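You operate a simulated robot arm through the tools that you are given. There is no shell and no other tool. Be economical: measure what you need, move in short steps, check, and stop when the job is done.

You are at the controls of a simulated two-armed robot. One attempt, no reset.

JOB
Pick up the loose black wheel with one hand, pass it to the other hand and put it on the steel step.

It is judged by the outcome, as a careful person would: the job done as asked, and still so three seconds after it is handed in. It fails if anything else is knocked over, pushed out of place, dropped, spilled or broken.

ROBOT AND FRAMES
Two 7-joint arms with two-finger parallel grippers on one trunk, on a base that drives. Base frame: it is fixed to the floor where the robot stands at the start and does not move with it; the origin is under the middle of the robot, x ahead of it, y to its left, z up; the surface under the hand at the start is at about z = 800. Lengths are in mm, angles in degrees, forces in N, time in s.
The left shoulder is at the start at [52, 101, 1060], the right one opposite. With the tool pointing down near the work surface each hand reaches from about 240 to 540 mm from the robot's upright axis, wherever it stands, measured 20 degrees to its own side. Places, roughly: steel step (24x36 cm) [-1000, -140, 300]. Payload 2.4 kg a hand.
The tool frame of a hand sits at the grasp point between the pads (the TCP): z along the fingers, y along the line on which they close. The tips reach 24 mm beyond it. The gripper opens to 68 mm. The fingers are 17 mm wide and 10 mm thick; the gripper's body (40 by 70 mm) begins 41 mm behind the TCP.
Orientation is told as [roll, pitch, yaw] about the base's x, y, z axes, in that order, counted from this pose: with the fingers straight down and closing along the base's y, the tool's x points along the base's -x, its y along +y and its z along -z.

CONTROLS
- The arms move only by the tool send_rows. It takes "left_moves", "right_moves" or both (then of equal length, played together; a hand with none holds still); each is a list of rows, each a list of 3 entries, a list of its own where there are three numbers: the finger opening in cm, from 0 to 6.8, then the shift along the tool's x, y, z in units of 300 mm (1.0 is 300 mm), then the turn, a rotation vector about the tool's x, y, z in units of 60 degrees (1.0 is 60 degrees). In form: [[fingers, [tx, ty, tz], [ax, ay, az]], ...]. A call has 1 to 8 rows; each row is the pose to reach, as a shift and turn from the pose commanded when the call began, along the tool's axes at that moment. A call with a number of a shift or a turn outside -1 to 1 is refused whole. Rows are played at 5 a second. More than 50 mm and 8.6 degrees between two rows, or a gripper value outside its range, and nothing of the call is played. A pose out of reach is approached as far as the arm can. The call stops where the force on the tool passes 40 N (or 10 N more than at its start, if that is more) or the arm is blocked; 0.2 s more then pass. The fingers move at their own pace (about 72 mm/s each) and stop on an object; they squeeze with about 27 N. The grip force told is the motor's: it shows also when the fingers shut on nothing. Time passes only in rows, and 0.2 s behind the last, so rows that repeat a pose let the fingers close. It gives the time, the measured TCP pose, the force on the tool (base axes), the opening and the grip force at its end, in the units of the frame above (readings bear some noise), with the torque about the TCP (base axes, N m) and any sound that the robot's microphone picked up.
- Cameras (640 x 400 px; columns grow to the right, rows downward): "scene" is now at [143.9, -14.6, 1228.9]; the picture's right is [-0.15, -0.99, 0.00], its down [-0.47, 0.07, -0.88] and it looks along [0.87, -0.13, -0.48] (base axes); focal length 282 px, centre (320, 200). "left" rides on the left gripper at [84, -11, -75] in its tool frame; the picture's right is [0.13, 0.99, 0.00], its down [-0.60, 0.08, -0.79] and it looks along [-0.79, 0.10, 0.61] (tool axes); focal length 251 px, centre (320, 200). "right" rides on the right gripper at [84, 11, -75] in its tool frame; the picture's right is [-0.13, 0.99, 0.00], its down [-0.60, -0.08, -0.79] and it looks along [-0.79, -0.10, 0.61] (tool axes); focal length 251 px, centre (320, 200). There is no depth. A picture from a camera that has moved, and an enlarged one, comes with that camera's place and axes in the base frame and with its lens.
- get_image(camera): a new picture of that camera. It takes no simulated time.
- raise_lower(by): slides the trunk up (or, below 0, down) by that many mm; the arms and the scene camera ride with it, the base frame stays. It gives what a move gives, with no picture.
- steer(legs): drives the robot by 1 to 6 legs, each [ahead, left, turn to the left] in mm, mm and degrees, along the robot's own axes; the way and the turn of a leg run together, so that a leg with both is an arc; at most 1500 mm and 180 degrees a leg. The arms and the cameras ride along, it lands a little off, and it stops where it bumps. It gives what a move gives.
- turn_head(pan, tilt): turns the head with the scene camera to pan (to the left, within 86 degrees either way) and tilt (down, from -29 to 69), counted from straight ahead of the robot. It gives what a move gives.
- close_up(camera, box): a new picture of the part [left, top, right, bottom] of that camera's present view, enlarged. It takes no simulated time.
- finish_job(): hands the job in; it is judged then, once.

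Work in short steps. Places have to be worked out from the pictures, the camera data and where the tool is seen: move nearer, look again, correct. Check each grasp and each placing, and mend what went wrong. You have 120 turns and 108 pictures in all, those below and enlarged ones among them. Open the grippers and draw the arms clear of the work before you hand the job in, unless the task says otherwise; then end with one line.

The tools are called after "Call:" as a command line: name --argument value ..., lists and objects as JSON in quotes. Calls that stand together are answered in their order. send_rows: Moves the arms, as the interface text tells. Its arguments: {"type":"object","properties":{"left_moves":{"type":"array"},"right_moves":{"type":"array"}},"required":[]} The other tools are called the same way: raise_lower (by) slides the trunk up or down; steer (legs) drives the base; turn_head (pan, tilt) turns the head that bears the scene camera; get_image (camera) takes a picture; close_up (camera, box) takes an enlarged picture of a part of a camera's view; finish_job () hands the job in.

At the start:

```text
t: 0.0
left_tcp_pos: [346.5, 132.4, 1042.6]
left_orientation: [-0.1, 0.1, 0.1]
left_wrist_force: [0.2, 0.4, 0.2]
left_torque: [-0.01, -0.01, 0.02]
left_gripper_width: 67.7
left_gripper_force: 0.1
right_tcp_pos: [341.2, -156.9, 1065.9]
right_orientation: [0.0, 0.0, 0.0]
right_wrist_force: [-0.2, 0.2, -0.2]
right_torque: [0.0, 0.0, -0.01]
right_gripper_width: 67.9
right_gripper_force: 0.1
trunk travel left (down, up): [-275.0, 574.0]
robot x, y, heading: [-3.6, 5.0, -0.0]
head pan, tilt: [-8.6, 28.5]
```

scene: 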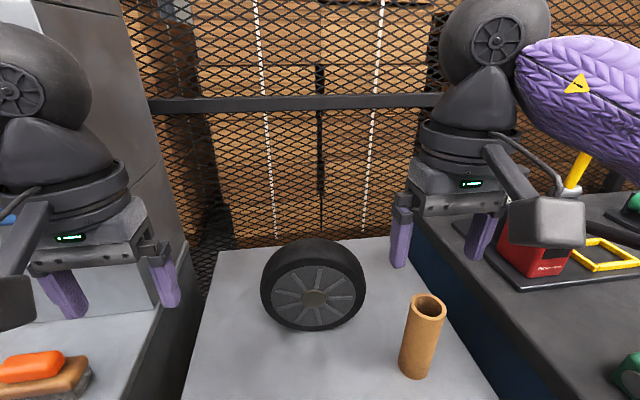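
right: 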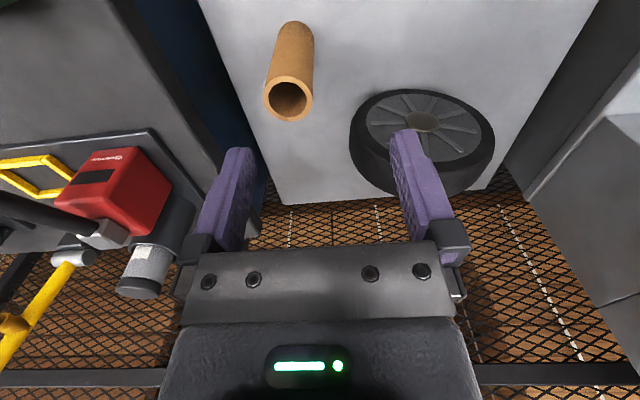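
left: 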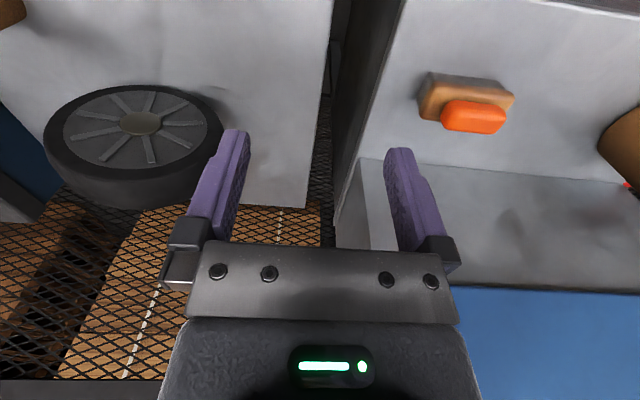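

I judge the wheel to be standing on its tread, face towards me, near [480, -60], about 160 mm across and 50 wide. I'll look closer.

Call:
close_up --camera "scene" --box '[200, 200, 480, 400]'

Call:
close_up --camera "right" --box '[240, 0, 560, 210]'

```text
2.00 times, centred on (340, 300) of scene
camera zoom: at [143.9, -14.6, 1228.9], right [-0.15, -0.99, 0.0], down [-0.47, 0.07, -0.88], along [0.87, -0.13, -0.48], focal length 564 px, centre (280, 0)
```

zoom: 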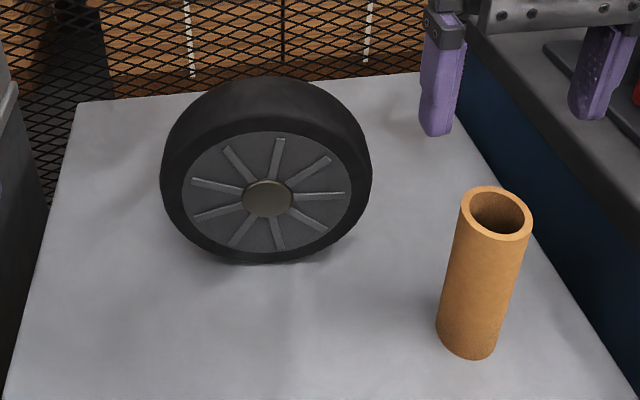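

```text
1.90 times, centred on (400, 105) of right
camera zoom: at [257.6, -147.3, 1142.9], right [0.13, 0.99, 0.0], down [0.6, -0.08, 0.79], along [0.79, -0.1, -0.61], focal length 479 px, centre (168, 381)
```

zoom: 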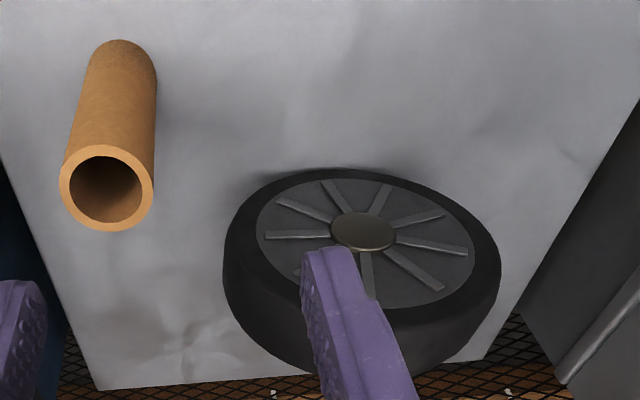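

The hub triangulates to about [451, -50, 888], so the wheel stands about 175 mm high, perhaps yawed some 10 degrees. I'll turn the right hand so that it closes along the wheel's axis, with its camera to the outside.

Call:
send_rows --right_moves '[[6.8, [0, 0, -0.03], [0, 0, -0.14]], [6.8, [0, 0, -0.06], [0, 0, -0.28]], [6.8, [0, 0, -0.09], [0, 0, -0.42]], [6.8, [0, 0, -0.12], [0, 0, -0.56]], [6.8, [0, 0, -0.15], [0, 0, -0.7]], [6.8, [0, 0, -0.18], [0, 0, -0.84]], [6.8, [0, 0, -0.2], [0, 0, -0.98]]]'

```text
t: 1.6
left_tcp_pos: [346.2, 131.9, 1043.7]
left_orientation: [-0.1, 0.2, 0.0]
left_wrist_force: [0.0, -0.1, -0.8]
left_torque: [0.01, -0.01, 0.02]
left_gripper_width: 67.9
left_gripper_force: 0.1
right_tcp_pos: [313.6, -133.6, 1108.0]
right_orientation: [0.1, -0.1, 58.7]
right_wrist_force: [-0.1, -1.0, -0.8]
right_torque: [0.02, -0.02, -0.01]
right_gripper_width: 67.9
right_gripper_force: 0.2
right hand out of reach, approached as far as the arm can: row 6, 7
trunk travel left (down, up): [-275.0, 574.0]
robot x, y, heading: [-4.4, -0.4, -0.0]
head pan, tilt: [-8.6, 28.5]
```

The reach limit showed up while high. I'll lower the hand 75 mm here (clear of the wheel) and finish the turn to about 80 degrees.

Call:
send_rows --right_moves '[[6.8, [0, 0, 0.12], [0, 0, 0]], [6.8, [0, 0, 0.25], [0, 0, -0.12]], [6.8, [0, 0, 0.25], [0, 0, -0.24]], [6.8, [0, 0, 0.25], [0, 0, -0.36]]]'

```text
t: 2.6
left_tcp_pos: [346.1, 132.3, 1042.5]
left_orientation: [-0.1, 0.0, 0.0]
left_wrist_force: [0.3, 0.4, 0.5]
left_torque: [0.03, -0.02, 0.02]
left_gripper_width: 68.2
left_gripper_force: 0.1
right_tcp_pos: [277.9, -106.6, 1026.8]
right_orientation: [0.0, -0.2, 80.2]
right_wrist_force: [0.6, -0.3, 0.5]
right_torque: [-0.04, 0.0, -0.02]
right_gripper_width: 68.1
right_gripper_force: 0.0
right hand out of reach, approached as far as the arm can: row 3, 4
trunk travel left (down, up): [-275.0, 574.0]
robot x, y, heading: [4.3, -2.0, 0.0]
head pan, tilt: [-8.6, 28.5]
```

The yaw is reached but the hand drew inward. I'll move it outwards at this height to see what reach this orientation allows.

Call:
send_rows --right_moves '[[6.8, [0.02, -0.14, 0], [0, 0, 0]], [6.8, [0.05, -0.28, 0], [0, 0, 0]], [6.8, [0.07, -0.42, 0], [0, 0, 0]]]'

Call:
get_image --camera "right"

Call:
get_image --camera "scene"

```text
t: 3.4
left_tcp_pos: [346.4, 133.6, 1042.9]
left_orientation: [-0.2, 0.1, 0.0]
left_wrist_force: [0.2, 0.8, 0.2]
left_torque: [0.0, -0.01, -0.03]
left_gripper_width: 68.1
left_gripper_force: 0.1
right_tcp_pos: [289.4, -90.8, 1017.3]
right_orientation: [0.0, 0.1, 80.2]
right_wrist_force: [-0.4, 0.7, 0.0]
right_torque: [-0.01, 0.01, 0.02]
right_gripper_width: 68.2
right_gripper_force: 0.0
right hand out of reach, approached as far as the arm can: row 1, 2, 3
trunk travel left (down, up): [-275.0, 574.0]
robot x, y, heading: [1.6, -2.5, -0.1]
head pan, tilt: [-8.6, 28.5]
```

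```text
102 pictures are left
camera right: at [264.5, -172.2, 1094.8], right [-0.96, 0.3, 0.0], down [0.18, 0.58, 0.79], along [0.23, 0.76, -0.61], focal length 251 px, centre (320, 200)
```

right: 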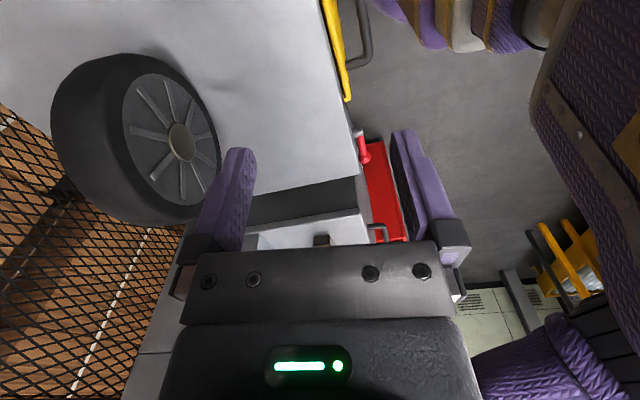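

```text
101 pictures are left
camera scene: at [143.8, -14.6, 1228.9], right [-0.15, -0.99, 0.0], down [-0.47, 0.07, -0.88], along [0.87, -0.13, -0.48], focal length 282 px, centre (320, 200)
```

scene: 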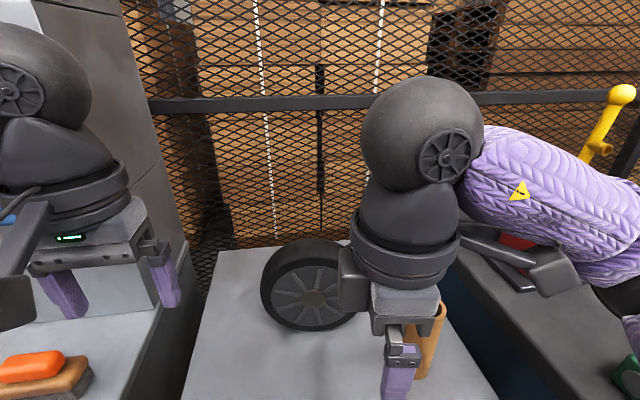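

The yaw to this side hits a wrist limit. I'll turn the right hand back and try the opposite sense (-100 degrees), moving back to its starting spot.

Call:
send_rows --right_moves '[[6.8, [0, 0, -0.02], [0, 0, 0.14]], [6.8, [0, 0, -0.04], [0, 0, 0.28]], [6.8, [0.04, -0.05, -0.06], [0, 0, 0.42]], [6.8, [0.09, -0.1, -0.08], [0, 0, 0.56]], [6.8, [0.14, -0.15, -0.1], [0, 0, 0.7]], [6.8, [0.187, -0.2, -0.1], [0, 0, 0.84]], [6.8, [0.187, -0.209, -0.1], [0, 0, 0.98]]]'

Call:
send_rows --right_moves '[[6.8, [0, 0, 0], [0, 0, 0.14]], [6.8, [0, 0, 0], [0, 0, 0.28]], [6.8, [0, 0, 0], [0, 0, 0.42]], [6.8, [0, 0, 0], [0, 0, 0.56]], [6.8, [0, 0, 0], [0, 0, 0.7]], [6.8, [0, 0, 0], [0, 0, 0.84]], [6.8, [0, 0, 0], [0, 0, 0.98]]]'

Call:
send_rows --right_moves '[[6.8, [0, 0, 0], [0, 0, 0.14]], [6.8, [0, 0, 0], [0, 0, 0.28]], [6.8, [0, 0, 0], [0, 0, 0.42]], [6.8, [0, 0, 0], [0, 0, 0.56]], [6.8, [0, 0, 0], [0, 0, 0.7]], [6.8, [0, 0, 0], [0, 0, 0.84]], [6.8, [0, 0, 0], [0, 0, 0.98]]]'

```text
t: 5.0
left_tcp_pos: [346.1, 132.8, 1043.0]
left_orientation: [-0.2, 0.0, 0.0]
left_wrist_force: [-0.4, -0.3, 0.3]
left_torque: [-0.02, -0.01, 0.0]
left_gripper_width: 68.1
left_gripper_force: 0.0
right_tcp_pos: [340.1, -158.0, 1050.0]
right_orientation: [0.0, 0.1, 21.4]
right_wrist_force: [-0.2, 0.0, -0.2]
right_torque: [0.01, -0.02, -0.01]
right_gripper_width: 67.8
right_gripper_force: 0.0
trunk travel left (down, up): [-275.0, 574.0]
robot x, y, heading: [0.1, 1.3, 0.2]
head pan, tilt: [-8.6, 28.5]
```

```text
t: 6.6
left_tcp_pos: [345.9, 133.2, 1042.0]
left_orientation: [-0.1, 0.0, 0.1]
left_wrist_force: [0.5, -0.3, -0.3]
left_torque: [-0.01, 0.03, 0.01]
left_gripper_width: 68.0
left_gripper_force: 0.1
right_tcp_pos: [339.8, -158.4, 1050.4]
right_orientation: [0.0, 0.0, -37.5]
right_wrist_force: [-0.5, 0.6, 0.2]
right_torque: [-0.01, 0.04, 0.01]
right_gripper_width: 67.9
right_gripper_force: 0.0
trunk travel left (down, up): [-275.0, 574.0]
robot x, y, heading: [-0.7, 0.2, -0.2]
head pan, tilt: [-8.6, 28.5]
```

```text
t: 8.2
left_tcp_pos: [346.7, 133.1, 1043.9]
left_orientation: [0.0, 0.1, 0.0]
left_wrist_force: [0.0, 0.0, 0.7]
left_torque: [-0.02, 0.01, 0.01]
left_gripper_width: 67.8
left_gripper_force: 0.1
right_tcp_pos: [340.3, -159.7, 1051.3]
right_orientation: [0.0, 0.0, -96.3]
right_wrist_force: [-0.4, 0.0, -0.4]
right_torque: [0.02, 0.0, 0.0]
right_gripper_width: 68.0
right_gripper_force: 0.0
trunk travel left (down, up): [-275.0, 574.0]
robot x, y, heading: [1.7, -0.3, 0.1]
head pan, tilt: [-8.6, 28.5]
```

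The opposite sense works freely at -96. Now moving over the wheel at z≈1060 (tips ~60 mm above it) to look along its edge.

Call:
send_rows --right_moves '[[6.8, [0.09, 0.1, -0.03], [0, 0, 0]], [6.8, [0.18, 0.2, -0.03], [0, 0, 0]], [6.8, [0.27, 0.3, -0.03], [0, 0, 0]], [6.8, [0.379, 0.413, -0.03], [0, 0, 0]]]'

Call:
get_image --camera "right"

Call:
get_image --camera "scene"

```text
t: 9.2
left_tcp_pos: [345.9, 133.9, 1043.1]
left_orientation: [0.0, 0.1, 0.1]
left_wrist_force: [-1.4, 0.3, -0.4]
left_torque: [0.0, -0.06, 0.05]
left_gripper_width: 68.0
left_gripper_force: 0.0
right_tcp_pos: [470.1, -58.0, 1058.7]
right_orientation: [0.1, -0.1, -96.0]
right_wrist_force: [0.7, -0.4, 0.2]
right_torque: [-0.02, 0.01, -0.03]
right_gripper_width: 68.1
right_gripper_force: 0.0
right hand out of reach, approached as far as the arm can: row 4
trunk travel left (down, up): [-275.0, 574.0]
robot x, y, heading: [1.8, -0.5, 0.3]
head pan, tilt: [-8.6, 28.5]
```

```text
100 pictures are left
camera right: at [489.4, 24.7, 1136.6], right [0.97, -0.23, 0.0], down [-0.14, -0.59, 0.79], along [-0.18, -0.77, -0.61], focal length 251 px, centre (320, 200)
```

right: 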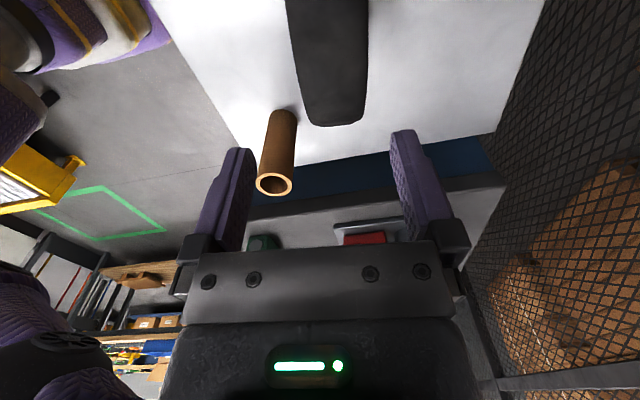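

```text
99 pictures are left
camera scene: at [143.7, -14.2, 1229.0], right [-0.15, -0.99, 0.0], down [-0.47, 0.07, -0.88], along [0.87, -0.13, -0.48], focal length 282 px, centre (320, 200)
```

scene: 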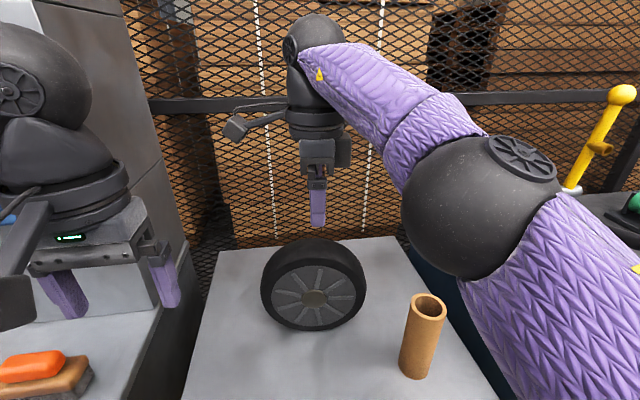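

From this edge-on view the wheel's middle is at about x=480 at y=-55, 44 wide and yawed ~7.5 degrees, so the hand is nearly aligned. I'll lower to z≈1010 and shift to x=480.

Call:
send_rows --right_moves '[[6.8, [0.005, 0.01, 0.08], [0, 0, 0.012]], [6.8, [0.013, 0.032, 0.163], [0, 0, 0.025]], [6.8, [0.013, 0.032, 0.163], [0, 0, 0.025]]]'

Call:
get_image --camera "right"

Call:
close_up --camera "scene" --box '[200, 150, 440, 350]'

```text
t: 10.0
left_tcp_pos: [346.6, 133.0, 1043.8]
left_orientation: [0.0, 0.1, 0.1]
left_wrist_force: [0.3, -0.7, 0.5]
left_torque: [0.01, 0.01, -0.03]
left_gripper_width: 67.9
left_gripper_force: 0.0
right_tcp_pos: [482.2, -56.1, 1009.1]
right_orientation: [0.0, 0.0, -97.8]
right_wrist_force: [0.0, 0.3, -0.7]
right_torque: [-0.01, -0.01, 0.0]
right_gripper_width: 68.0
right_gripper_force: 0.1
trunk travel left (down, up): [-275.0, 574.0]
robot x, y, heading: [-1.5, -2.5, -0.2]
head pan, tilt: [-8.6, 28.5]
```

```text
98 pictures are left
camera right: at [504.0, 24.8, 1086.0], right [0.97, -0.26, 0.0], down [-0.16, -0.59, 0.79], along [-0.21, -0.77, -0.61], focal length 251 px, centre (320, 200)
```

right: 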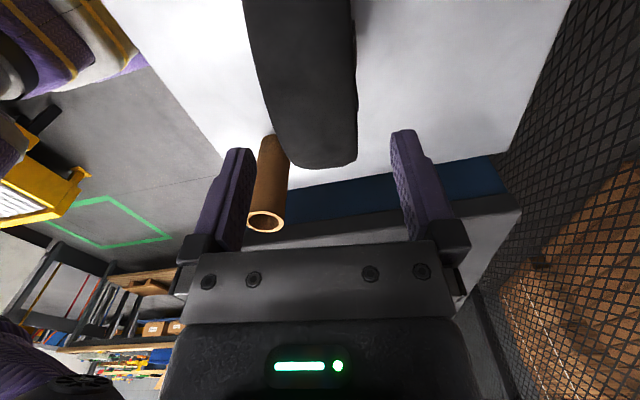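

```text
2.00 times, centred on (320, 250) of scene
camera zoom: at [144.0, -14.4, 1228.9], right [-0.15, -0.99, 0.0], down [-0.47, 0.07, -0.88], along [0.87, -0.13, -0.48], focal length 564 px, centre (320, 100)
```

zoom: 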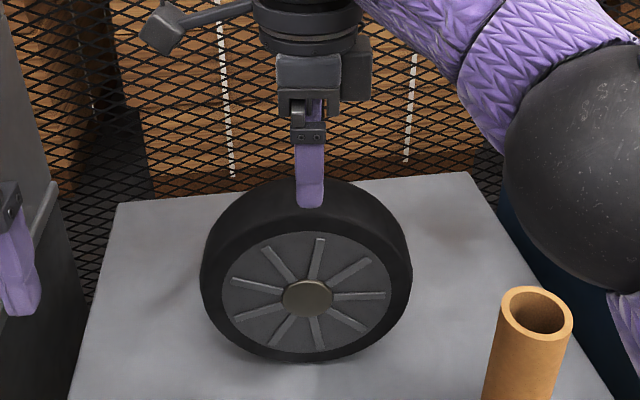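

Wheel middle at y=-55 is about x=479, so I shift 2.5 mm and descend to z≈952 with the fingers open, watching force.

Call:
send_rows --right_moves '[[6.8, [0, -0.008, 0.03], [0, 0, 0]], [6.8, [0, -0.008, 0.07], [0, 0, 0]], [6.8, [0, -0.008, 0.11], [0, 0, 0]], [6.8, [0, -0.008, 0.15], [0, 0, 0]], [6.8, [0, -0.008, 0.19], [0, 0, 0]]]'

Call:
get_image --camera "right"

Call:
close_up --camera "scene" --box '[200, 150, 440, 350]'

```text
t: 11.2
left_tcp_pos: [346.4, 133.5, 1044.0]
left_orientation: [-0.2, 0.1, 0.0]
left_wrist_force: [-1.2, 0.3, 0.5]
left_torque: [0.02, -0.03, 0.0]
left_gripper_width: 68.2
left_gripper_force: 0.1
right_tcp_pos: [481.1, -55.9, 953.2]
right_orientation: [0.0, 0.1, -97.8]
right_wrist_force: [-0.2, -0.4, 0.7]
right_torque: [0.01, 0.02, -0.01]
right_gripper_width: 68.1
right_gripper_force: 0.1
trunk travel left (down, up): [-275.0, 574.0]
robot x, y, heading: [1.7, -0.5, -0.1]
head pan, tilt: [-8.6, 28.5]
```

```text
96 pictures are left
camera right: at [502.2, 24.2, 1029.6], right [0.97, -0.26, 0.0], down [-0.16, -0.59, 0.79], along [-0.21, -0.77, -0.61], focal length 251 px, centre (320, 200)
```

right: 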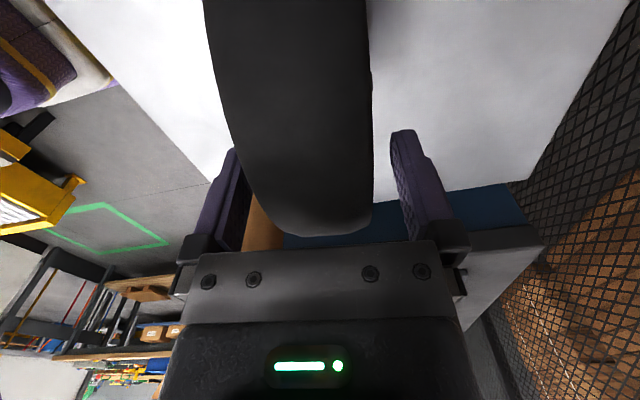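

```text
2.00 times, centred on (320, 250) of scene
camera zoom: at [144.0, -14.5, 1228.9], right [-0.15, -0.99, 0.0], down [-0.47, 0.07, -0.88], along [0.87, -0.13, -0.48], focal length 564 px, centre (320, 100)
```

zoom: 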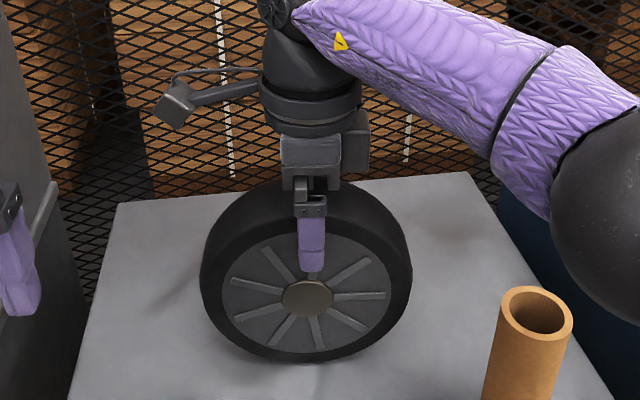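

The wheel sits a bit towards the near finger, so I shift 5 mm that way and close on it.

Call:
send_rows --right_moves '[[6.8, [0, -0.017, 0], [0, 0, 0]], [6.8, [0, -0.017, 0], [0, 0, 0]], [5.0, [0, -0.017, 0], [0, 0, 0]], [4.5, [0, -0.017, 0], [0, 0, 0]]]'

Call:
get_image --camera "right"

```text
t: 12.2
left_tcp_pos: [346.7, 133.3, 1043.2]
left_orientation: [-0.1, 0.1, 0.0]
left_wrist_force: [-0.1, -0.6, 0.4]
left_torque: [-0.02, -0.01, -0.03]
left_gripper_width: 67.7
left_gripper_force: 0.0
right_tcp_pos: [475.2, -57.5, 952.9]
right_orientation: [0.1, -0.1, -97.7]
right_wrist_force: [3.1, -0.8, 2.0]
right_torque: [-0.13, -0.41, -0.03]
right_gripper_width: 48.3
right_gripper_force: 27.2
trunk travel left (down, up): [-275.0, 574.0]
robot x, y, heading: [-2.8, 1.4, 0.1]
head pan, tilt: [-8.6, 28.5]
```

```text
94 pictures are left
camera right: at [497.3, 24.5, 1029.5], right [0.97, -0.26, 0.0], down [-0.16, -0.59, 0.79], along [-0.21, -0.77, -0.61], focal length 251 px, centre (320, 200)
```

right: 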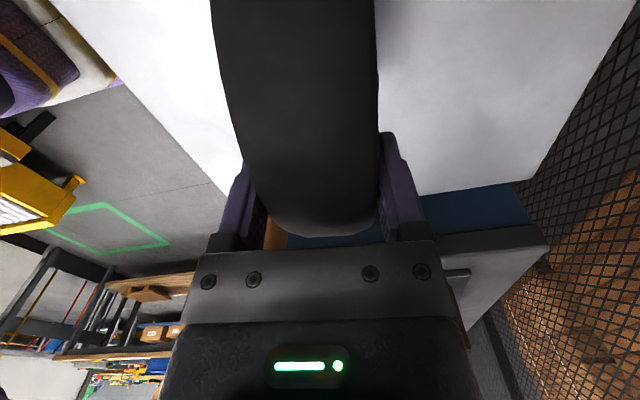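

Gripped at 48 mm with full force. I'll lift 70 mm.

Call:
send_rows --right_moves '[[3.0, [0, 0, 0], [0, 0, 0]], [3.0, [0, 0, -0.05], [0, 0, 0]], [3.0, [0, 0, -0.11], [0, 0, 0]], [3.0, [0, 0, -0.17], [0, 0, 0]], [3.0, [0, 0, -0.23], [0, 0, 0]]]'

Call:
get_image --camera "scene"

Call:
get_image --camera "right"

```text
t: 13.4
left_tcp_pos: [347.2, 132.2, 1043.7]
left_orientation: [-0.2, 0.1, 0.0]
left_wrist_force: [-0.1, 0.5, -0.2]
left_torque: [0.0, -0.04, 0.0]
left_gripper_width: 68.2
left_gripper_force: 0.1
right_tcp_pos: [474.9, -54.9, 1020.8]
right_orientation: [-0.1, 0.0, -97.7]
right_wrist_force: [-0.3, -0.4, -4.4]
right_torque: [-0.03, -0.03, 0.01]
right_gripper_width: 48.0
right_gripper_force: 27.2
trunk travel left (down, up): [-275.0, 574.0]
robot x, y, heading: [-0.8, -2.0, 0.1]
head pan, tilt: [-8.6, 28.5]
```

```text
93 pictures are left
camera scene: at [144.2, -14.5, 1228.9], right [-0.15, -0.99, 0.0], down [-0.47, 0.07, -0.88], along [0.87, -0.13, -0.48], focal length 282 px, centre (320, 200)
```

scene: 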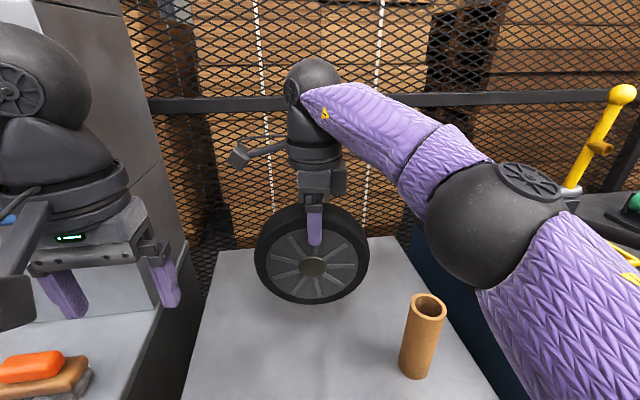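

```text
92 pictures are left
camera right: at [496.9, 26.0, 1097.9], right [0.97, -0.26, 0.0], down [-0.16, -0.59, 0.79], along [-0.21, -0.77, -0.61], focal length 251 px, centre (320, 200)
```

right: 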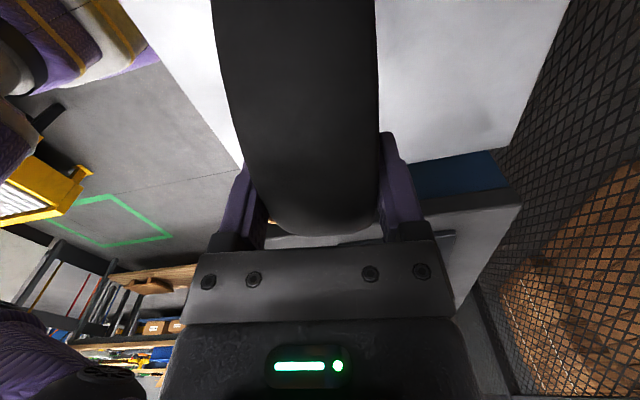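

The wheel (about 0.45 kg) hangs securely. For room to hand over I'll raise the trunk 150 mm, clear of the cardboard tube, and look around before backing off.

Call:
raise_lower --by 150

Call:
turn_head --pan 85 --tilt 35

Call:
get_image --camera "scene"

Call:
turn_head --pan -85 --tilt 35

Call:
get_image --camera "scene"

```text
t: 15.2
left_tcp_pos: [346.8, 131.8, 1192.7]
left_orientation: [-0.1, 0.1, 0.0]
left_wrist_force: [0.9, -1.1, -0.5]
left_torque: [0.05, -0.01, 0.01]
left_gripper_width: 67.8
left_gripper_force: 0.0
right_tcp_pos: [467.6, -56.8, 1186.8]
right_orientation: [1.9, 0.2, -97.6]
right_wrist_force: [0.1, -1.2, -4.2]
right_torque: [0.0, -0.03, 0.02]
right_gripper_width: 48.0
right_gripper_force: 26.8
trunk travel left (down, up): [-425.0, 424.0]
robot x, y, heading: [-3.4, -0.8, 0.1]
head pan, tilt: [-8.6, 28.5]
```

```text
t: 16.8
left_tcp_pos: [346.8, 134.0, 1192.5]
left_orientation: [-0.2, 0.0, 0.0]
left_wrist_force: [0.7, 0.2, -0.4]
left_torque: [-0.03, 0.01, 0.01]
left_gripper_width: 68.0
left_gripper_force: 0.0
right_tcp_pos: [467.7, -56.3, 1186.9]
right_orientation: [1.9, 0.3, -97.5]
right_wrist_force: [-0.3, -0.3, -4.1]
right_torque: [-0.04, 0.0, -0.01]
right_gripper_width: 48.0
right_gripper_force: 27.1
trunk travel left (down, up): [-425.0, 424.0]
robot x, y, heading: [-1.3, -1.1, 0.0]
head pan, tilt: [85.0, 35.0]
```

```text
91 pictures are left
camera scene: at [36.3, 86.8, 1370.2], right [1.0, -0.09, 0.0], down [-0.05, -0.57, -0.82], along [0.07, 0.82, -0.57], focal length 282 px, centre (320, 200)
```

scene: 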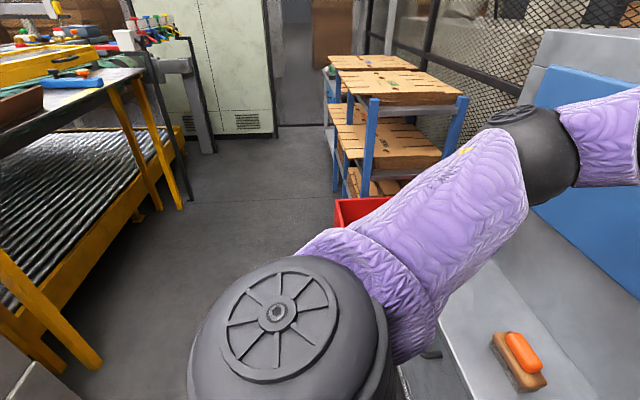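

```text
t: 19.4
left_tcp_pos: [346.6, 132.6, 1192.9]
left_orientation: [-0.1, 0.0, 0.0]
left_wrist_force: [-0.2, 0.2, 0.1]
left_torque: [0.0, 0.02, 0.01]
left_gripper_width: 67.9
left_gripper_force: 0.0
right_tcp_pos: [467.2, -56.9, 1186.1]
right_orientation: [1.9, 0.3, -97.5]
right_wrist_force: [0.4, -0.5, -4.7]
right_torque: [0.0, 0.0, -0.04]
right_gripper_width: 48.1
right_gripper_force: 26.8
trunk travel left (down, up): [-425.0, 424.0]
robot x, y, heading: [0.3, -2.9, 0.0]
head pan, tilt: [-85.0, 35.0]
```

```text
90 pictures are left
camera scene: at [36.3, -88.7, 1370.2], right [-1.0, -0.09, 0.0], down [-0.05, 0.57, -0.82], along [0.07, -0.82, -0.57], focal length 282 px, centre (320, 200)
```

scene: 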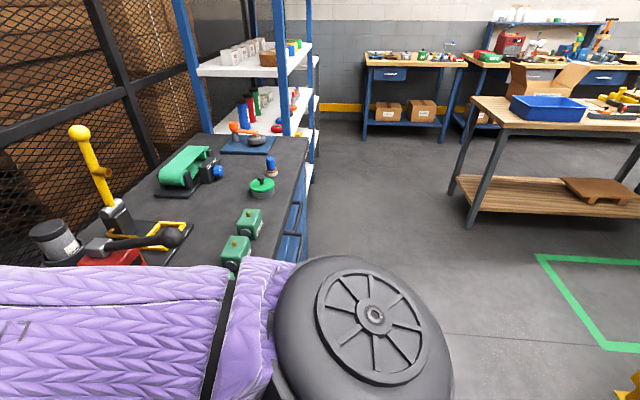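

Behind me is open floor for some way (the step begins near x=-820). Backing off 300 mm gives room for the hand-over.

Call:
steer --legs '[[-300, 0, 0]]'

Call:
turn_head --pan 0 --tilt 30

Call:
get_image --camera "scene"

```text
t: 21.4
left_tcp_pos: [48.9, 134.5, 1193.0]
left_orientation: [-0.1, 0.1, 0.2]
left_wrist_force: [-0.1, -0.2, 0.3]
left_torque: [-0.01, -0.01, 0.01]
left_gripper_width: 67.8
left_gripper_force: 0.0
right_tcp_pos: [169.6, -54.7, 1187.2]
right_orientation: [2.0, 0.3, -97.5]
right_wrist_force: [-0.4, 0.8, -4.5]
right_torque: [0.01, -0.02, 0.03]
right_gripper_width: 47.9
right_gripper_force: 26.9
trunk travel left (down, up): [-425.0, 424.0]
robot x, y, heading: [-294.6, -4.0, 0.4]
head pan, tilt: [-85.0, 35.0]
```

```text
t: 23.0
left_tcp_pos: [49.3, 133.6, 1194.3]
left_orientation: [0.0, 0.2, 0.3]
left_wrist_force: [0.3, 0.1, -0.2]
left_torque: [0.01, 0.0, 0.0]
left_gripper_width: 68.0
left_gripper_force: 0.0
right_tcp_pos: [169.6, -54.8, 1186.3]
right_orientation: [1.9, 0.4, -97.3]
right_wrist_force: [0.3, -0.3, -5.1]
right_torque: [-0.02, 0.02, -0.01]
right_gripper_width: 47.9
right_gripper_force: 27.6
trunk travel left (down, up): [-425.0, 424.0]
robot x, y, heading: [-297.5, -3.2, 0.4]
head pan, tilt: [0.0, 30.0]
```

```text
89 pictures are left
camera scene: at [-177.6, -1.1, 1377.9], right [0.0, -1.0, 0.0], down [-0.5, 0.0, -0.87], along [0.87, 0.0, -0.5], focal length 282 px, centre (320, 200)
```

scene: 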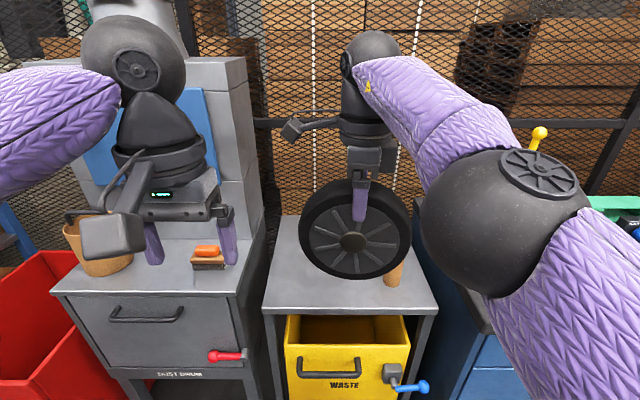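

Clear space now. I roll the right hand 30 degrees about its closing axis (wheel swings left), while the left hand moves outward and yaws to the matching sense.

Call:
send_rows --right_moves '[[3.0, [0, 0, 0], [0, 0.07, 0]], [3.0, [0, 0, 0], [0, 0.14, 0]], [3.0, [0, 0, 0], [0, 0.21, 0]], [3.0, [0, 0, 0], [0, 0.28, 0]], [3.0, [0, 0, 0], [0, 0.35, 0]], [3.0, [0, 0, 0], [0, 0.42, 0]], [3.0, [0, 0, 0], [0, 0.47, 0]]]' --left_moves '[[6.8, [0, 0.06, 0], [0, 0, -0.14]], [6.8, [0, 0.12, 0], [0, 0, -0.28]], [6.8, [0, 0.18, 0], [0, 0, -0.42]], [6.8, [0, 0.24, 0], [0, 0, -0.56]], [6.8, [0, 0.3, 0], [0, 0, -0.7]], [6.8, [0, 0.3, 0], [0, 0, -0.84]], [6.8, [0, 0.3, 0], [0, 0, -0.98]]]'

Call:
get_image --camera "scene"

```text
t: 24.6
left_tcp_pos: [49.4, 225.3, 1192.8]
left_orientation: [0.0, 0.1, 59.1]
left_wrist_force: [0.0, 0.6, -0.4]
left_torque: [-0.02, 0.0, 0.02]
left_gripper_width: 67.9
left_gripper_force: 0.1
right_tcp_pos: [192.4, -52.0, 1192.4]
right_orientation: [2.1, 27.0, -96.4]
right_wrist_force: [-0.5, -0.3, -4.4]
right_torque: [-0.16, 0.03, 0.01]
right_gripper_width: 48.0
right_gripper_force: 27.0
right hand out of reach, approached as far as the arm can: row 2, 3, 4, 5, 6, 7
trunk travel left (down, up): [-425.0, 424.0]
robot x, y, heading: [-298.4, 1.8, 0.5]
head pan, tilt: [0.0, 30.0]
```

```text
88 pictures are left
camera scene: at [-177.6, -0.9, 1377.9], right [0.0, -1.0, 0.0], down [-0.5, 0.0, -0.87], along [0.87, 0.0, -0.5], focal length 282 px, centre (320, 200)
```

scene: 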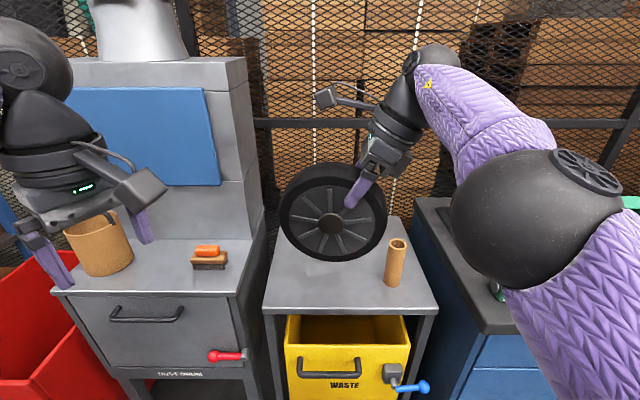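

Right hand is at its forward limit; I bring it 55 mm closer while the left finishes its yaw to about 83.

Call:
send_rows --right_moves '[[3.0, [0, -0.06, 0], [0, 0, 0]], [3.0, [0, -0.12, 0], [0, 0, 0]], [3.0, [0, -0.18, 0], [0, 0, 0]], [3.0, [0, -0.18, 0], [0, 0, 0]]]' --left_moves '[[6.8, [0, 0, 0], [0, 0, -0.13]], [6.8, [0, 0, 0], [0, 0, -0.26]], [6.8, [0, 0, 0], [0, 0, -0.39]], [6.8, [0, 0, 0], [0, 0, -0.4]]]'

Call:
send_rows --left_moves '[[6.8, [0, 0, 0], [0, 0.14, 0]], [6.8, [0, 0, 0], [0, 0.28, 0]], [6.8, [0, 0, 0], [0, 0.42, 0]], [6.8, [0, 0, 0], [0, 0.56, 0]], [6.8, [0, 0, 0], [0, 0.7, 0]], [6.8, [0, 0, 0], [0, 0.84, 0]], [6.8, [0, 0, 0], [0, 0.98, 0]]]'

Call:
get_image --camera "scene"

Call:
get_image --camera "left"

```text
t: 25.6
left_tcp_pos: [49.7, 224.1, 1192.7]
left_orientation: [0.1, 0.2, 83.3]
left_wrist_force: [0.3, 0.5, -0.9]
left_torque: [-0.01, -0.01, -0.01]
left_gripper_width: 68.1
left_gripper_force: 0.0
right_tcp_pos: [190.9, -41.1, 1203.0]
right_orientation: [2.1, 28.5, -96.4]
right_wrist_force: [0.2, -0.3, -3.7]
right_torque: [-0.16, 0.03, 0.03]
right_gripper_width: 47.8
right_gripper_force: 27.1
right hand out of reach, approached as far as the arm can: row 1, 2, 3, 4
trunk travel left (down, up): [-425.0, 424.0]
robot x, y, heading: [-294.3, -1.6, 0.2]
head pan, tilt: [0.0, 30.0]
```

```text
t: 27.2
left_tcp_pos: [48.4, 223.1, 1192.9]
left_orientation: [0.1, 59.0, 83.2]
left_wrist_force: [0.7, 0.3, 0.1]
left_torque: [0.01, 0.0, -0.02]
left_gripper_width: 68.1
left_gripper_force: 0.1
right_tcp_pos: [190.4, -41.5, 1203.4]
right_orientation: [2.1, 28.4, -96.3]
right_wrist_force: [0.2, 0.4, -4.3]
right_torque: [-0.2, 0.05, 0.01]
right_gripper_width: 47.9
right_gripper_force: 27.2
trunk travel left (down, up): [-425.0, 424.0]
robot x, y, heading: [-296.8, -0.5, 0.4]
head pan, tilt: [0.0, 30.0]
```

```text
87 pictures are left
camera scene: at [-177.6, -0.9, 1377.9], right [0.0, -1.0, 0.0], down [-0.5, 0.0, -0.87], along [0.87, 0.0, -0.5], focal length 282 px, centre (320, 200)
```

scene: 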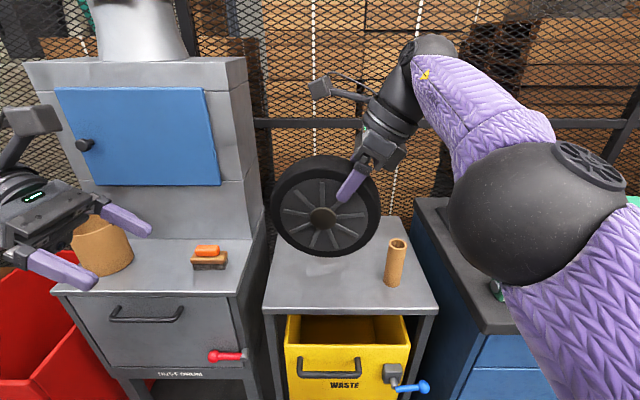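

```text
86 pictures are left
camera left: at [64.1, 243.7, 1303.5], right [-0.99, 0.05, 0.11], down [0.04, 0.99, -0.11], along [-0.12, -0.1, -0.99], focal length 251 px, centre (320, 200)
```

left: 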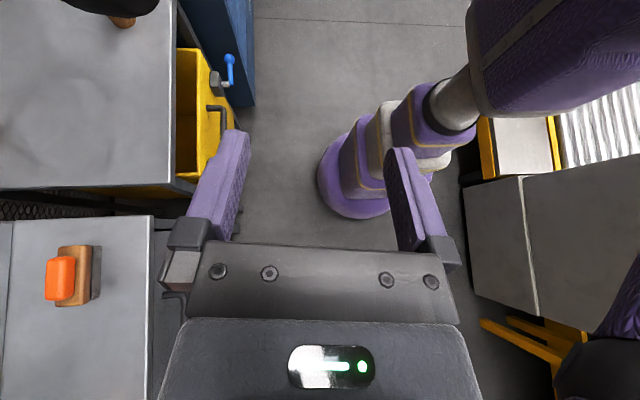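

Wheel centre is near [196, -11, 1146], its plane normal (0.99, -0.13, 0.03). I pitch the left hand to about 84 degrees so its camera stays clear of the right one, then go to a pre-grasp.

Call:
send_rows --left_moves '[[6.8, [0, 0, 0], [0, 0.14, 0]], [6.8, [0, 0, 0], [0, 0.28, 0]], [6.8, [0, 0, 0], [0, 0.42, 0]], [6.8, [0, 0, 0], [0, 0.42, 0.03]]]'

```text
t: 28.2
left_tcp_pos: [49.5, 224.1, 1192.1]
left_orientation: [-15.9, 83.9, 66.7]
left_wrist_force: [0.3, 0.3, 0.6]
left_torque: [0.0, -0.01, 0.04]
left_gripper_width: 68.0
left_gripper_force: 0.1
right_tcp_pos: [189.4, -41.3, 1202.8]
right_orientation: [2.0, 28.4, -96.4]
right_wrist_force: [-0.3, 0.2, -5.0]
right_torque: [-0.17, 0.05, -0.02]
right_gripper_width: 48.1
right_gripper_force: 26.8
trunk travel left (down, up): [-425.0, 424.0]
robot x, y, heading: [-296.5, -1.1, 0.2]
head pan, tilt: [0.0, 30.0]
```

Tool axes check out: left closing axis is parallel to the wheel's axis. Moving the left hand in line with the wheel, about 140 mm out.

Call:
send_rows --left_moves '[[6.8, [-0.03, -0.14, 0.01], [0, 0, 0]], [6.8, [-0.06, -0.28, 0.025], [0, 0, 0]], [6.8, [-0.09, -0.42, 0.04], [0, 0, 0]], [6.8, [-0.118, -0.555, 0.053], [0, 0, 0]], [6.8, [-0.118, -0.555, 0.053], [0, 0, 0]]]'

Call:
get_image --camera "scene"

Call:
get_image --camera "left"

```text
t: 29.4
left_tcp_pos: [152.5, 146.3, 1155.3]
left_orientation: [-14.3, 83.8, 68.2]
left_wrist_force: [-0.3, 0.0, 0.2]
left_torque: [-0.02, -0.02, 0.0]
left_gripper_width: 68.1
left_gripper_force: 0.2
left hand out of reach, approached as far as the arm can: row 2, 3, 4, 5
right_tcp_pos: [192.4, -44.5, 1202.4]
right_orientation: [2.0, 28.5, -96.4]
right_wrist_force: [0.3, -0.9, -4.3]
right_torque: [-0.13, 0.03, -0.01]
right_gripper_width: 47.7
right_gripper_force: 27.5
trunk travel left (down, up): [-425.0, 424.0]
robot x, y, heading: [-297.1, -0.9, 0.3]
head pan, tilt: [0.0, 30.0]
```

```text
85 pictures are left
camera scene: at [-176.2, -3.3, 1377.7], right [0.0, -1.0, 0.0], down [-0.5, 0.0, -0.87], along [0.87, 0.0, -0.5], focal length 282 px, centre (320, 200)
```

scene: 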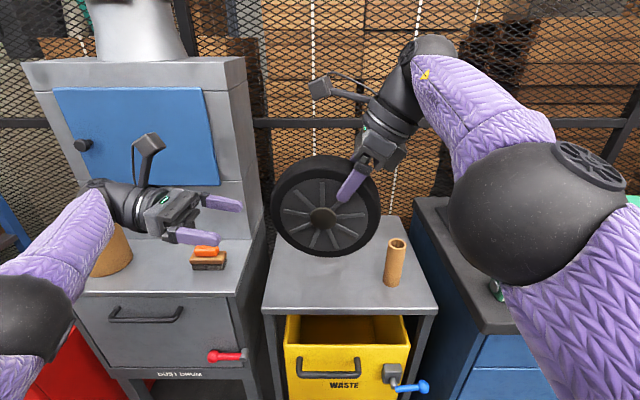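

```text
84 pictures are left
camera left: at [170.5, 210.6, 1247.1], right [-0.99, 0.12, 0.1], down [0.05, 0.85, -0.52], along [-0.15, -0.51, -0.85], focal length 251 px, centre (320, 200)
```

left: 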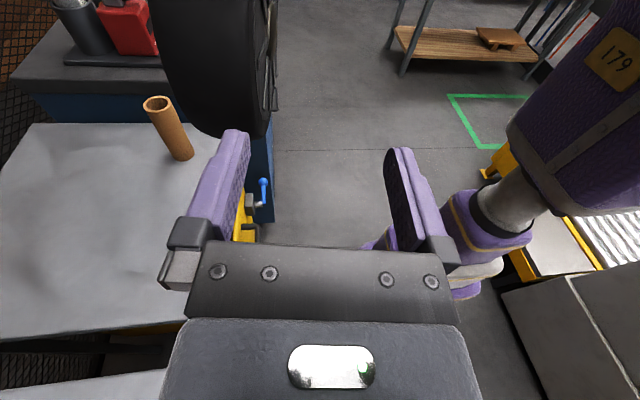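

The left is at its forward limit; the right must come nearer. I'll un-tilt the right hand (its free orientation) and draw it back toward rel x≈430 and a little lower.

Call:
send_rows --right_moves '[[3.0, [-0.01, -0.03, 0.02], [0, -0.08, 0]], [3.0, [-0.02, -0.06, 0.04], [0, -0.16, 0]], [3.0, [-0.03, -0.09, 0.06], [0, -0.24, 0]], [3.0, [-0.04, -0.12, 0.08], [0, -0.32, 0]], [3.0, [-0.05, -0.15, 0.09], [0, -0.4, 0]], [3.0, [-0.05, -0.18, 0.09], [0, -0.47, 0]]]'

```text
t: 30.8
left_tcp_pos: [151.1, 148.8, 1155.8]
left_orientation: [-15.3, 83.9, 67.4]
left_wrist_force: [0.0, -1.0, 0.3]
left_torque: [-0.03, 0.01, -0.04]
left_gripper_width: 68.0
left_gripper_force: 0.1
right_tcp_pos: [162.6, -25.3, 1178.4]
right_orientation: [1.8, 0.2, -97.4]
right_wrist_force: [-0.1, -0.2, -5.0]
right_torque: [-0.02, 0.03, 0.01]
right_gripper_width: 48.1
right_gripper_force: 27.3
right hand out of reach, approached as far as the arm can: row 1, 2, 3, 4, 5, 6
trunk travel left (down, up): [-425.0, 424.0]
robot x, y, heading: [-298.6, -1.1, 0.4]
head pan, tilt: [0.0, 30.0]
```

Still marginal. I'll go lower and slightly outward, where this orientation was reachable before.

Call:
send_rows --right_moves '[[3.0, [-0.08, -0.04, 0.07], [0, 0, 0]], [3.0, [-0.162, -0.08, 0.133], [0, 0, 0]], [3.0, [-0.162, -0.08, 0.133], [0, 0, 0]]]'

```text
t: 31.6
left_tcp_pos: [150.7, 148.1, 1155.6]
left_orientation: [-15.3, 83.9, 67.4]
left_wrist_force: [0.3, -0.2, 1.0]
left_torque: [0.0, 0.0, -0.02]
left_gripper_width: 68.0
left_gripper_force: 0.2
right_tcp_pos: [180.3, -57.8, 1152.5]
right_orientation: [1.8, 0.3, -97.4]
right_wrist_force: [0.4, -0.5, -3.8]
right_torque: [-0.01, 0.0, -0.01]
right_gripper_width: 48.1
right_gripper_force: 26.8
right hand out of reach, approached as far as the arm can: row 1, 2, 3
trunk travel left (down, up): [-425.0, 424.0]
robot x, y, heading: [-295.7, 0.9, 0.3]
head pan, tilt: [0.0, 30.0]
```

Likely a wrist joint limit rather than distance. I'll relax the right yaw by about 20 degrees and see whether the flag clears.

Call:
send_rows --right_moves '[[3.0, [0, 0, 0], [0, 0, -0.11]], [3.0, [0, 0, 0], [0, 0, -0.22]], [3.0, [0, 0, 0], [0, 0, -0.33]], [3.0, [0, 0, 0], [0, 0, -0.33]]]'

Call:
get_image --camera "scene"

```text
t: 32.6
left_tcp_pos: [151.2, 150.0, 1155.6]
left_orientation: [-15.2, 83.9, 67.4]
left_wrist_force: [0.0, 0.2, 0.1]
left_torque: [0.0, 0.0, 0.02]
left_gripper_width: 68.1
left_gripper_force: 0.0
right_tcp_pos: [180.4, -58.0, 1153.3]
right_orientation: [1.7, -0.3, -77.5]
right_wrist_force: [0.1, 0.3, -4.5]
right_torque: [0.0, 0.0, 0.01]
right_gripper_width: 48.3
right_gripper_force: 27.2
trunk travel left (down, up): [-425.0, 424.0]
robot x, y, heading: [-296.5, -2.2, 0.2]
head pan, tilt: [0.0, 30.0]
```

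```text
83 pictures are left
camera scene: at [-177.6, -1.0, 1377.9], right [0.0, -1.0, 0.0], down [-0.5, 0.0, -0.87], along [0.87, 0.0, -0.5], focal length 282 px, centre (320, 200)
```

scene: 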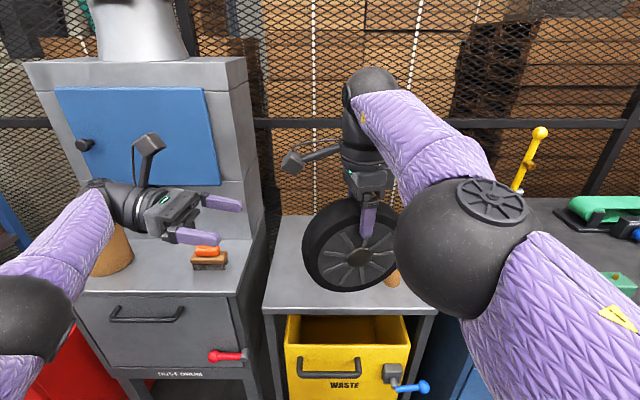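

The flag cleared: it is a yaw limit. Now draw the right hand back 55 mm at yaw -77.

Call:
send_rows --right_moves '[[3.0, [0.036, -0.086, 0], [0, 0, 0]], [3.0, [0.072, -0.172, 0], [0, 0, 0]], [3.0, [0.072, -0.172, 0], [0, 0, 0]]]'

```text
t: 33.4
left_tcp_pos: [150.9, 148.5, 1154.3]
left_orientation: [-15.2, 83.9, 67.4]
left_wrist_force: [-0.1, 0.0, -0.1]
left_torque: [0.01, -0.01, -0.03]
left_gripper_width: 68.0
left_gripper_force: 0.0
right_tcp_pos: [172.4, -40.6, 1160.5]
right_orientation: [1.9, -0.3, -77.5]
right_wrist_force: [0.5, -0.7, -5.1]
right_torque: [-0.02, 0.03, -0.03]
right_gripper_width: 48.0
right_gripper_force: 27.1
right hand out of reach, approached as far as the arm can: row 1, 2, 3
trunk travel left (down, up): [-425.0, 424.0]
robot x, y, heading: [-294.6, -1.7, 0.2]
head pan, tilt: [0.0, 30.0]
```

It seems a constraint surface tied to crossing inward. I'll retreat along the diagonal it came in on (back and outward).

Call:
send_rows --right_moves '[[3.0, [-0.07, -0.09, 0.02], [0, 0, 0]], [3.0, [-0.147, -0.186, 0.04], [0, 0, 0]], [3.0, [-0.147, -0.186, 0.04], [0, 0, 0]]]'

```text
t: 34.2
left_tcp_pos: [151.5, 149.2, 1155.9]
left_orientation: [-15.3, 84.0, 67.3]
left_wrist_force: [-0.4, 0.4, -0.1]
left_torque: [-0.01, 0.01, -0.03]
left_gripper_width: 68.1
left_gripper_force: 0.1
right_tcp_pos: [183.5, -86.9, 1162.4]
right_orientation: [1.7, -0.3, -77.6]
right_wrist_force: [1.4, 0.4, -3.6]
right_torque: [-0.01, -0.03, 0.0]
right_gripper_width: 47.9
right_gripper_force: 26.9
right hand out of reach, approached as far as the arm can: row 1, 2, 3
trunk travel left (down, up): [-425.0, 424.0]
robot x, y, heading: [-298.1, -1.6, 0.1]
head pan, tilt: [0.0, 30.0]
```

The right arm can't fold nearer with the tool down, so instead I'll yaw the wheel further (right yaw → -60), which lets the left hand come in pointing forward-right, well within its reach; the left also pitches to ~104 so the cameras stay apart.

Call:
send_rows --right_moves '[[3.0, [0, 0, 0], [0, 0, -0.1]], [3.0, [0, 0, 0], [0, 0, -0.2]], [3.0, [0, 0, 0], [0, 0, -0.29]]]' --left_moves '[[6.8, [0, 0, 0], [0, 0.12, 0]], [6.8, [0, 0, 0], [0, 0.24, 0]], [6.8, [0, 0, 0], [0, 0.34, 0]]]'

```text
t: 35.0
left_tcp_pos: [137.4, 167.1, 1171.6]
left_orientation: [-174.4, 76.1, -92.9]
left_wrist_force: [0.1, 0.3, 0.6]
left_torque: [-0.05, -0.01, 0.0]
left_gripper_width: 68.0
left_gripper_force: 0.1
left hand out of reach, approached as far as the arm can: row 1, 2, 3
right_tcp_pos: [184.4, -89.6, 1162.3]
right_orientation: [1.7, -0.9, -60.1]
right_wrist_force: [-0.5, -0.3, -4.8]
right_torque: [0.0, -0.02, 0.0]
right_gripper_width: 48.2
right_gripper_force: 26.6
trunk travel left (down, up): [-425.0, 424.0]
robot x, y, heading: [-297.4, 0.2, 0.1]
head pan, tilt: [0.0, 30.0]
```

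Right is now at yaw -60 with no flags. Turn the left hand 38 degrees about the vertical so its fingers point along the wheel's plane.

Call:
send_rows --left_moves '[[6.8, [0, 0, 0], [0.125, -0.003, 0.031]], [6.8, [0, 0, 0], [0.25, -0.006, 0.062]], [6.8, [0, 0, 0], [0.374, -0.009, 0.092]], [6.8, [0, 0, 0], [0.5, -0.012, 0.123]], [6.8, [0, 0, 0], [0.624, -0.015, 0.154]], [6.8, [0, 0, 0], [0.624, -0.015, 0.154]]]'

Call:
get_image --camera "scene"

Call:
get_image --camera "left"

```text
t: 36.4
left_tcp_pos: [135.7, 168.0, 1171.5]
left_orientation: [-175.5, 75.4, -54.3]
left_wrist_force: [-0.1, -0.2, -0.7]
left_torque: [-0.01, 0.03, 0.02]
left_gripper_width: 68.1
left_gripper_force: 0.0
right_tcp_pos: [182.8, -88.3, 1162.0]
right_orientation: [1.6, -0.9, -60.2]
right_wrist_force: [1.0, -0.8, -4.4]
right_torque: [-0.04, 0.0, 0.02]
right_gripper_width: 48.0
right_gripper_force: 26.9
trunk travel left (down, up): [-425.0, 424.0]
robot x, y, heading: [-301.7, 3.2, 0.5]
head pan, tilt: [0.0, 30.0]
```

```text
82 pictures are left
camera scene: at [-177.6, -1.1, 1377.9], right [0.0, -1.0, 0.0], down [-0.5, 0.0, -0.87], along [0.87, 0.0, -0.5], focal length 282 px, centre (320, 200)
```

scene: 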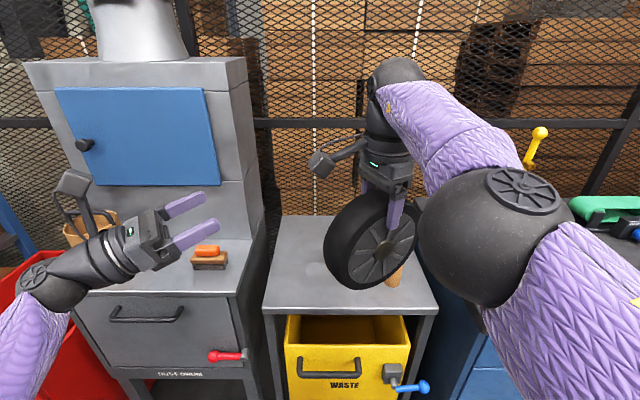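

```text
81 pictures are left
camera left: at [97.5, 253.7, 1234.3], right [-0.87, -0.49, 0.11], down [-0.37, 0.49, -0.79], along [0.33, -0.72, -0.61], focal length 251 px, centre (320, 200)
```

left: 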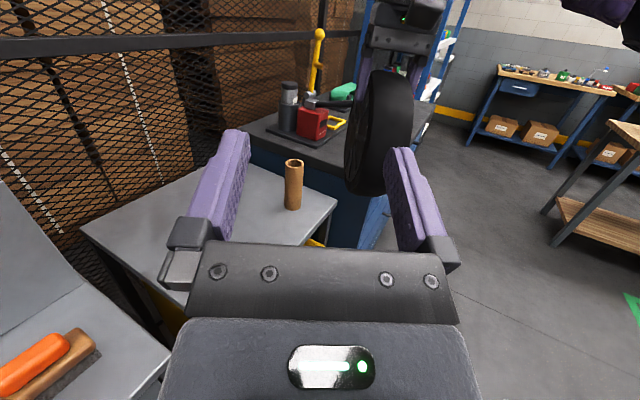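

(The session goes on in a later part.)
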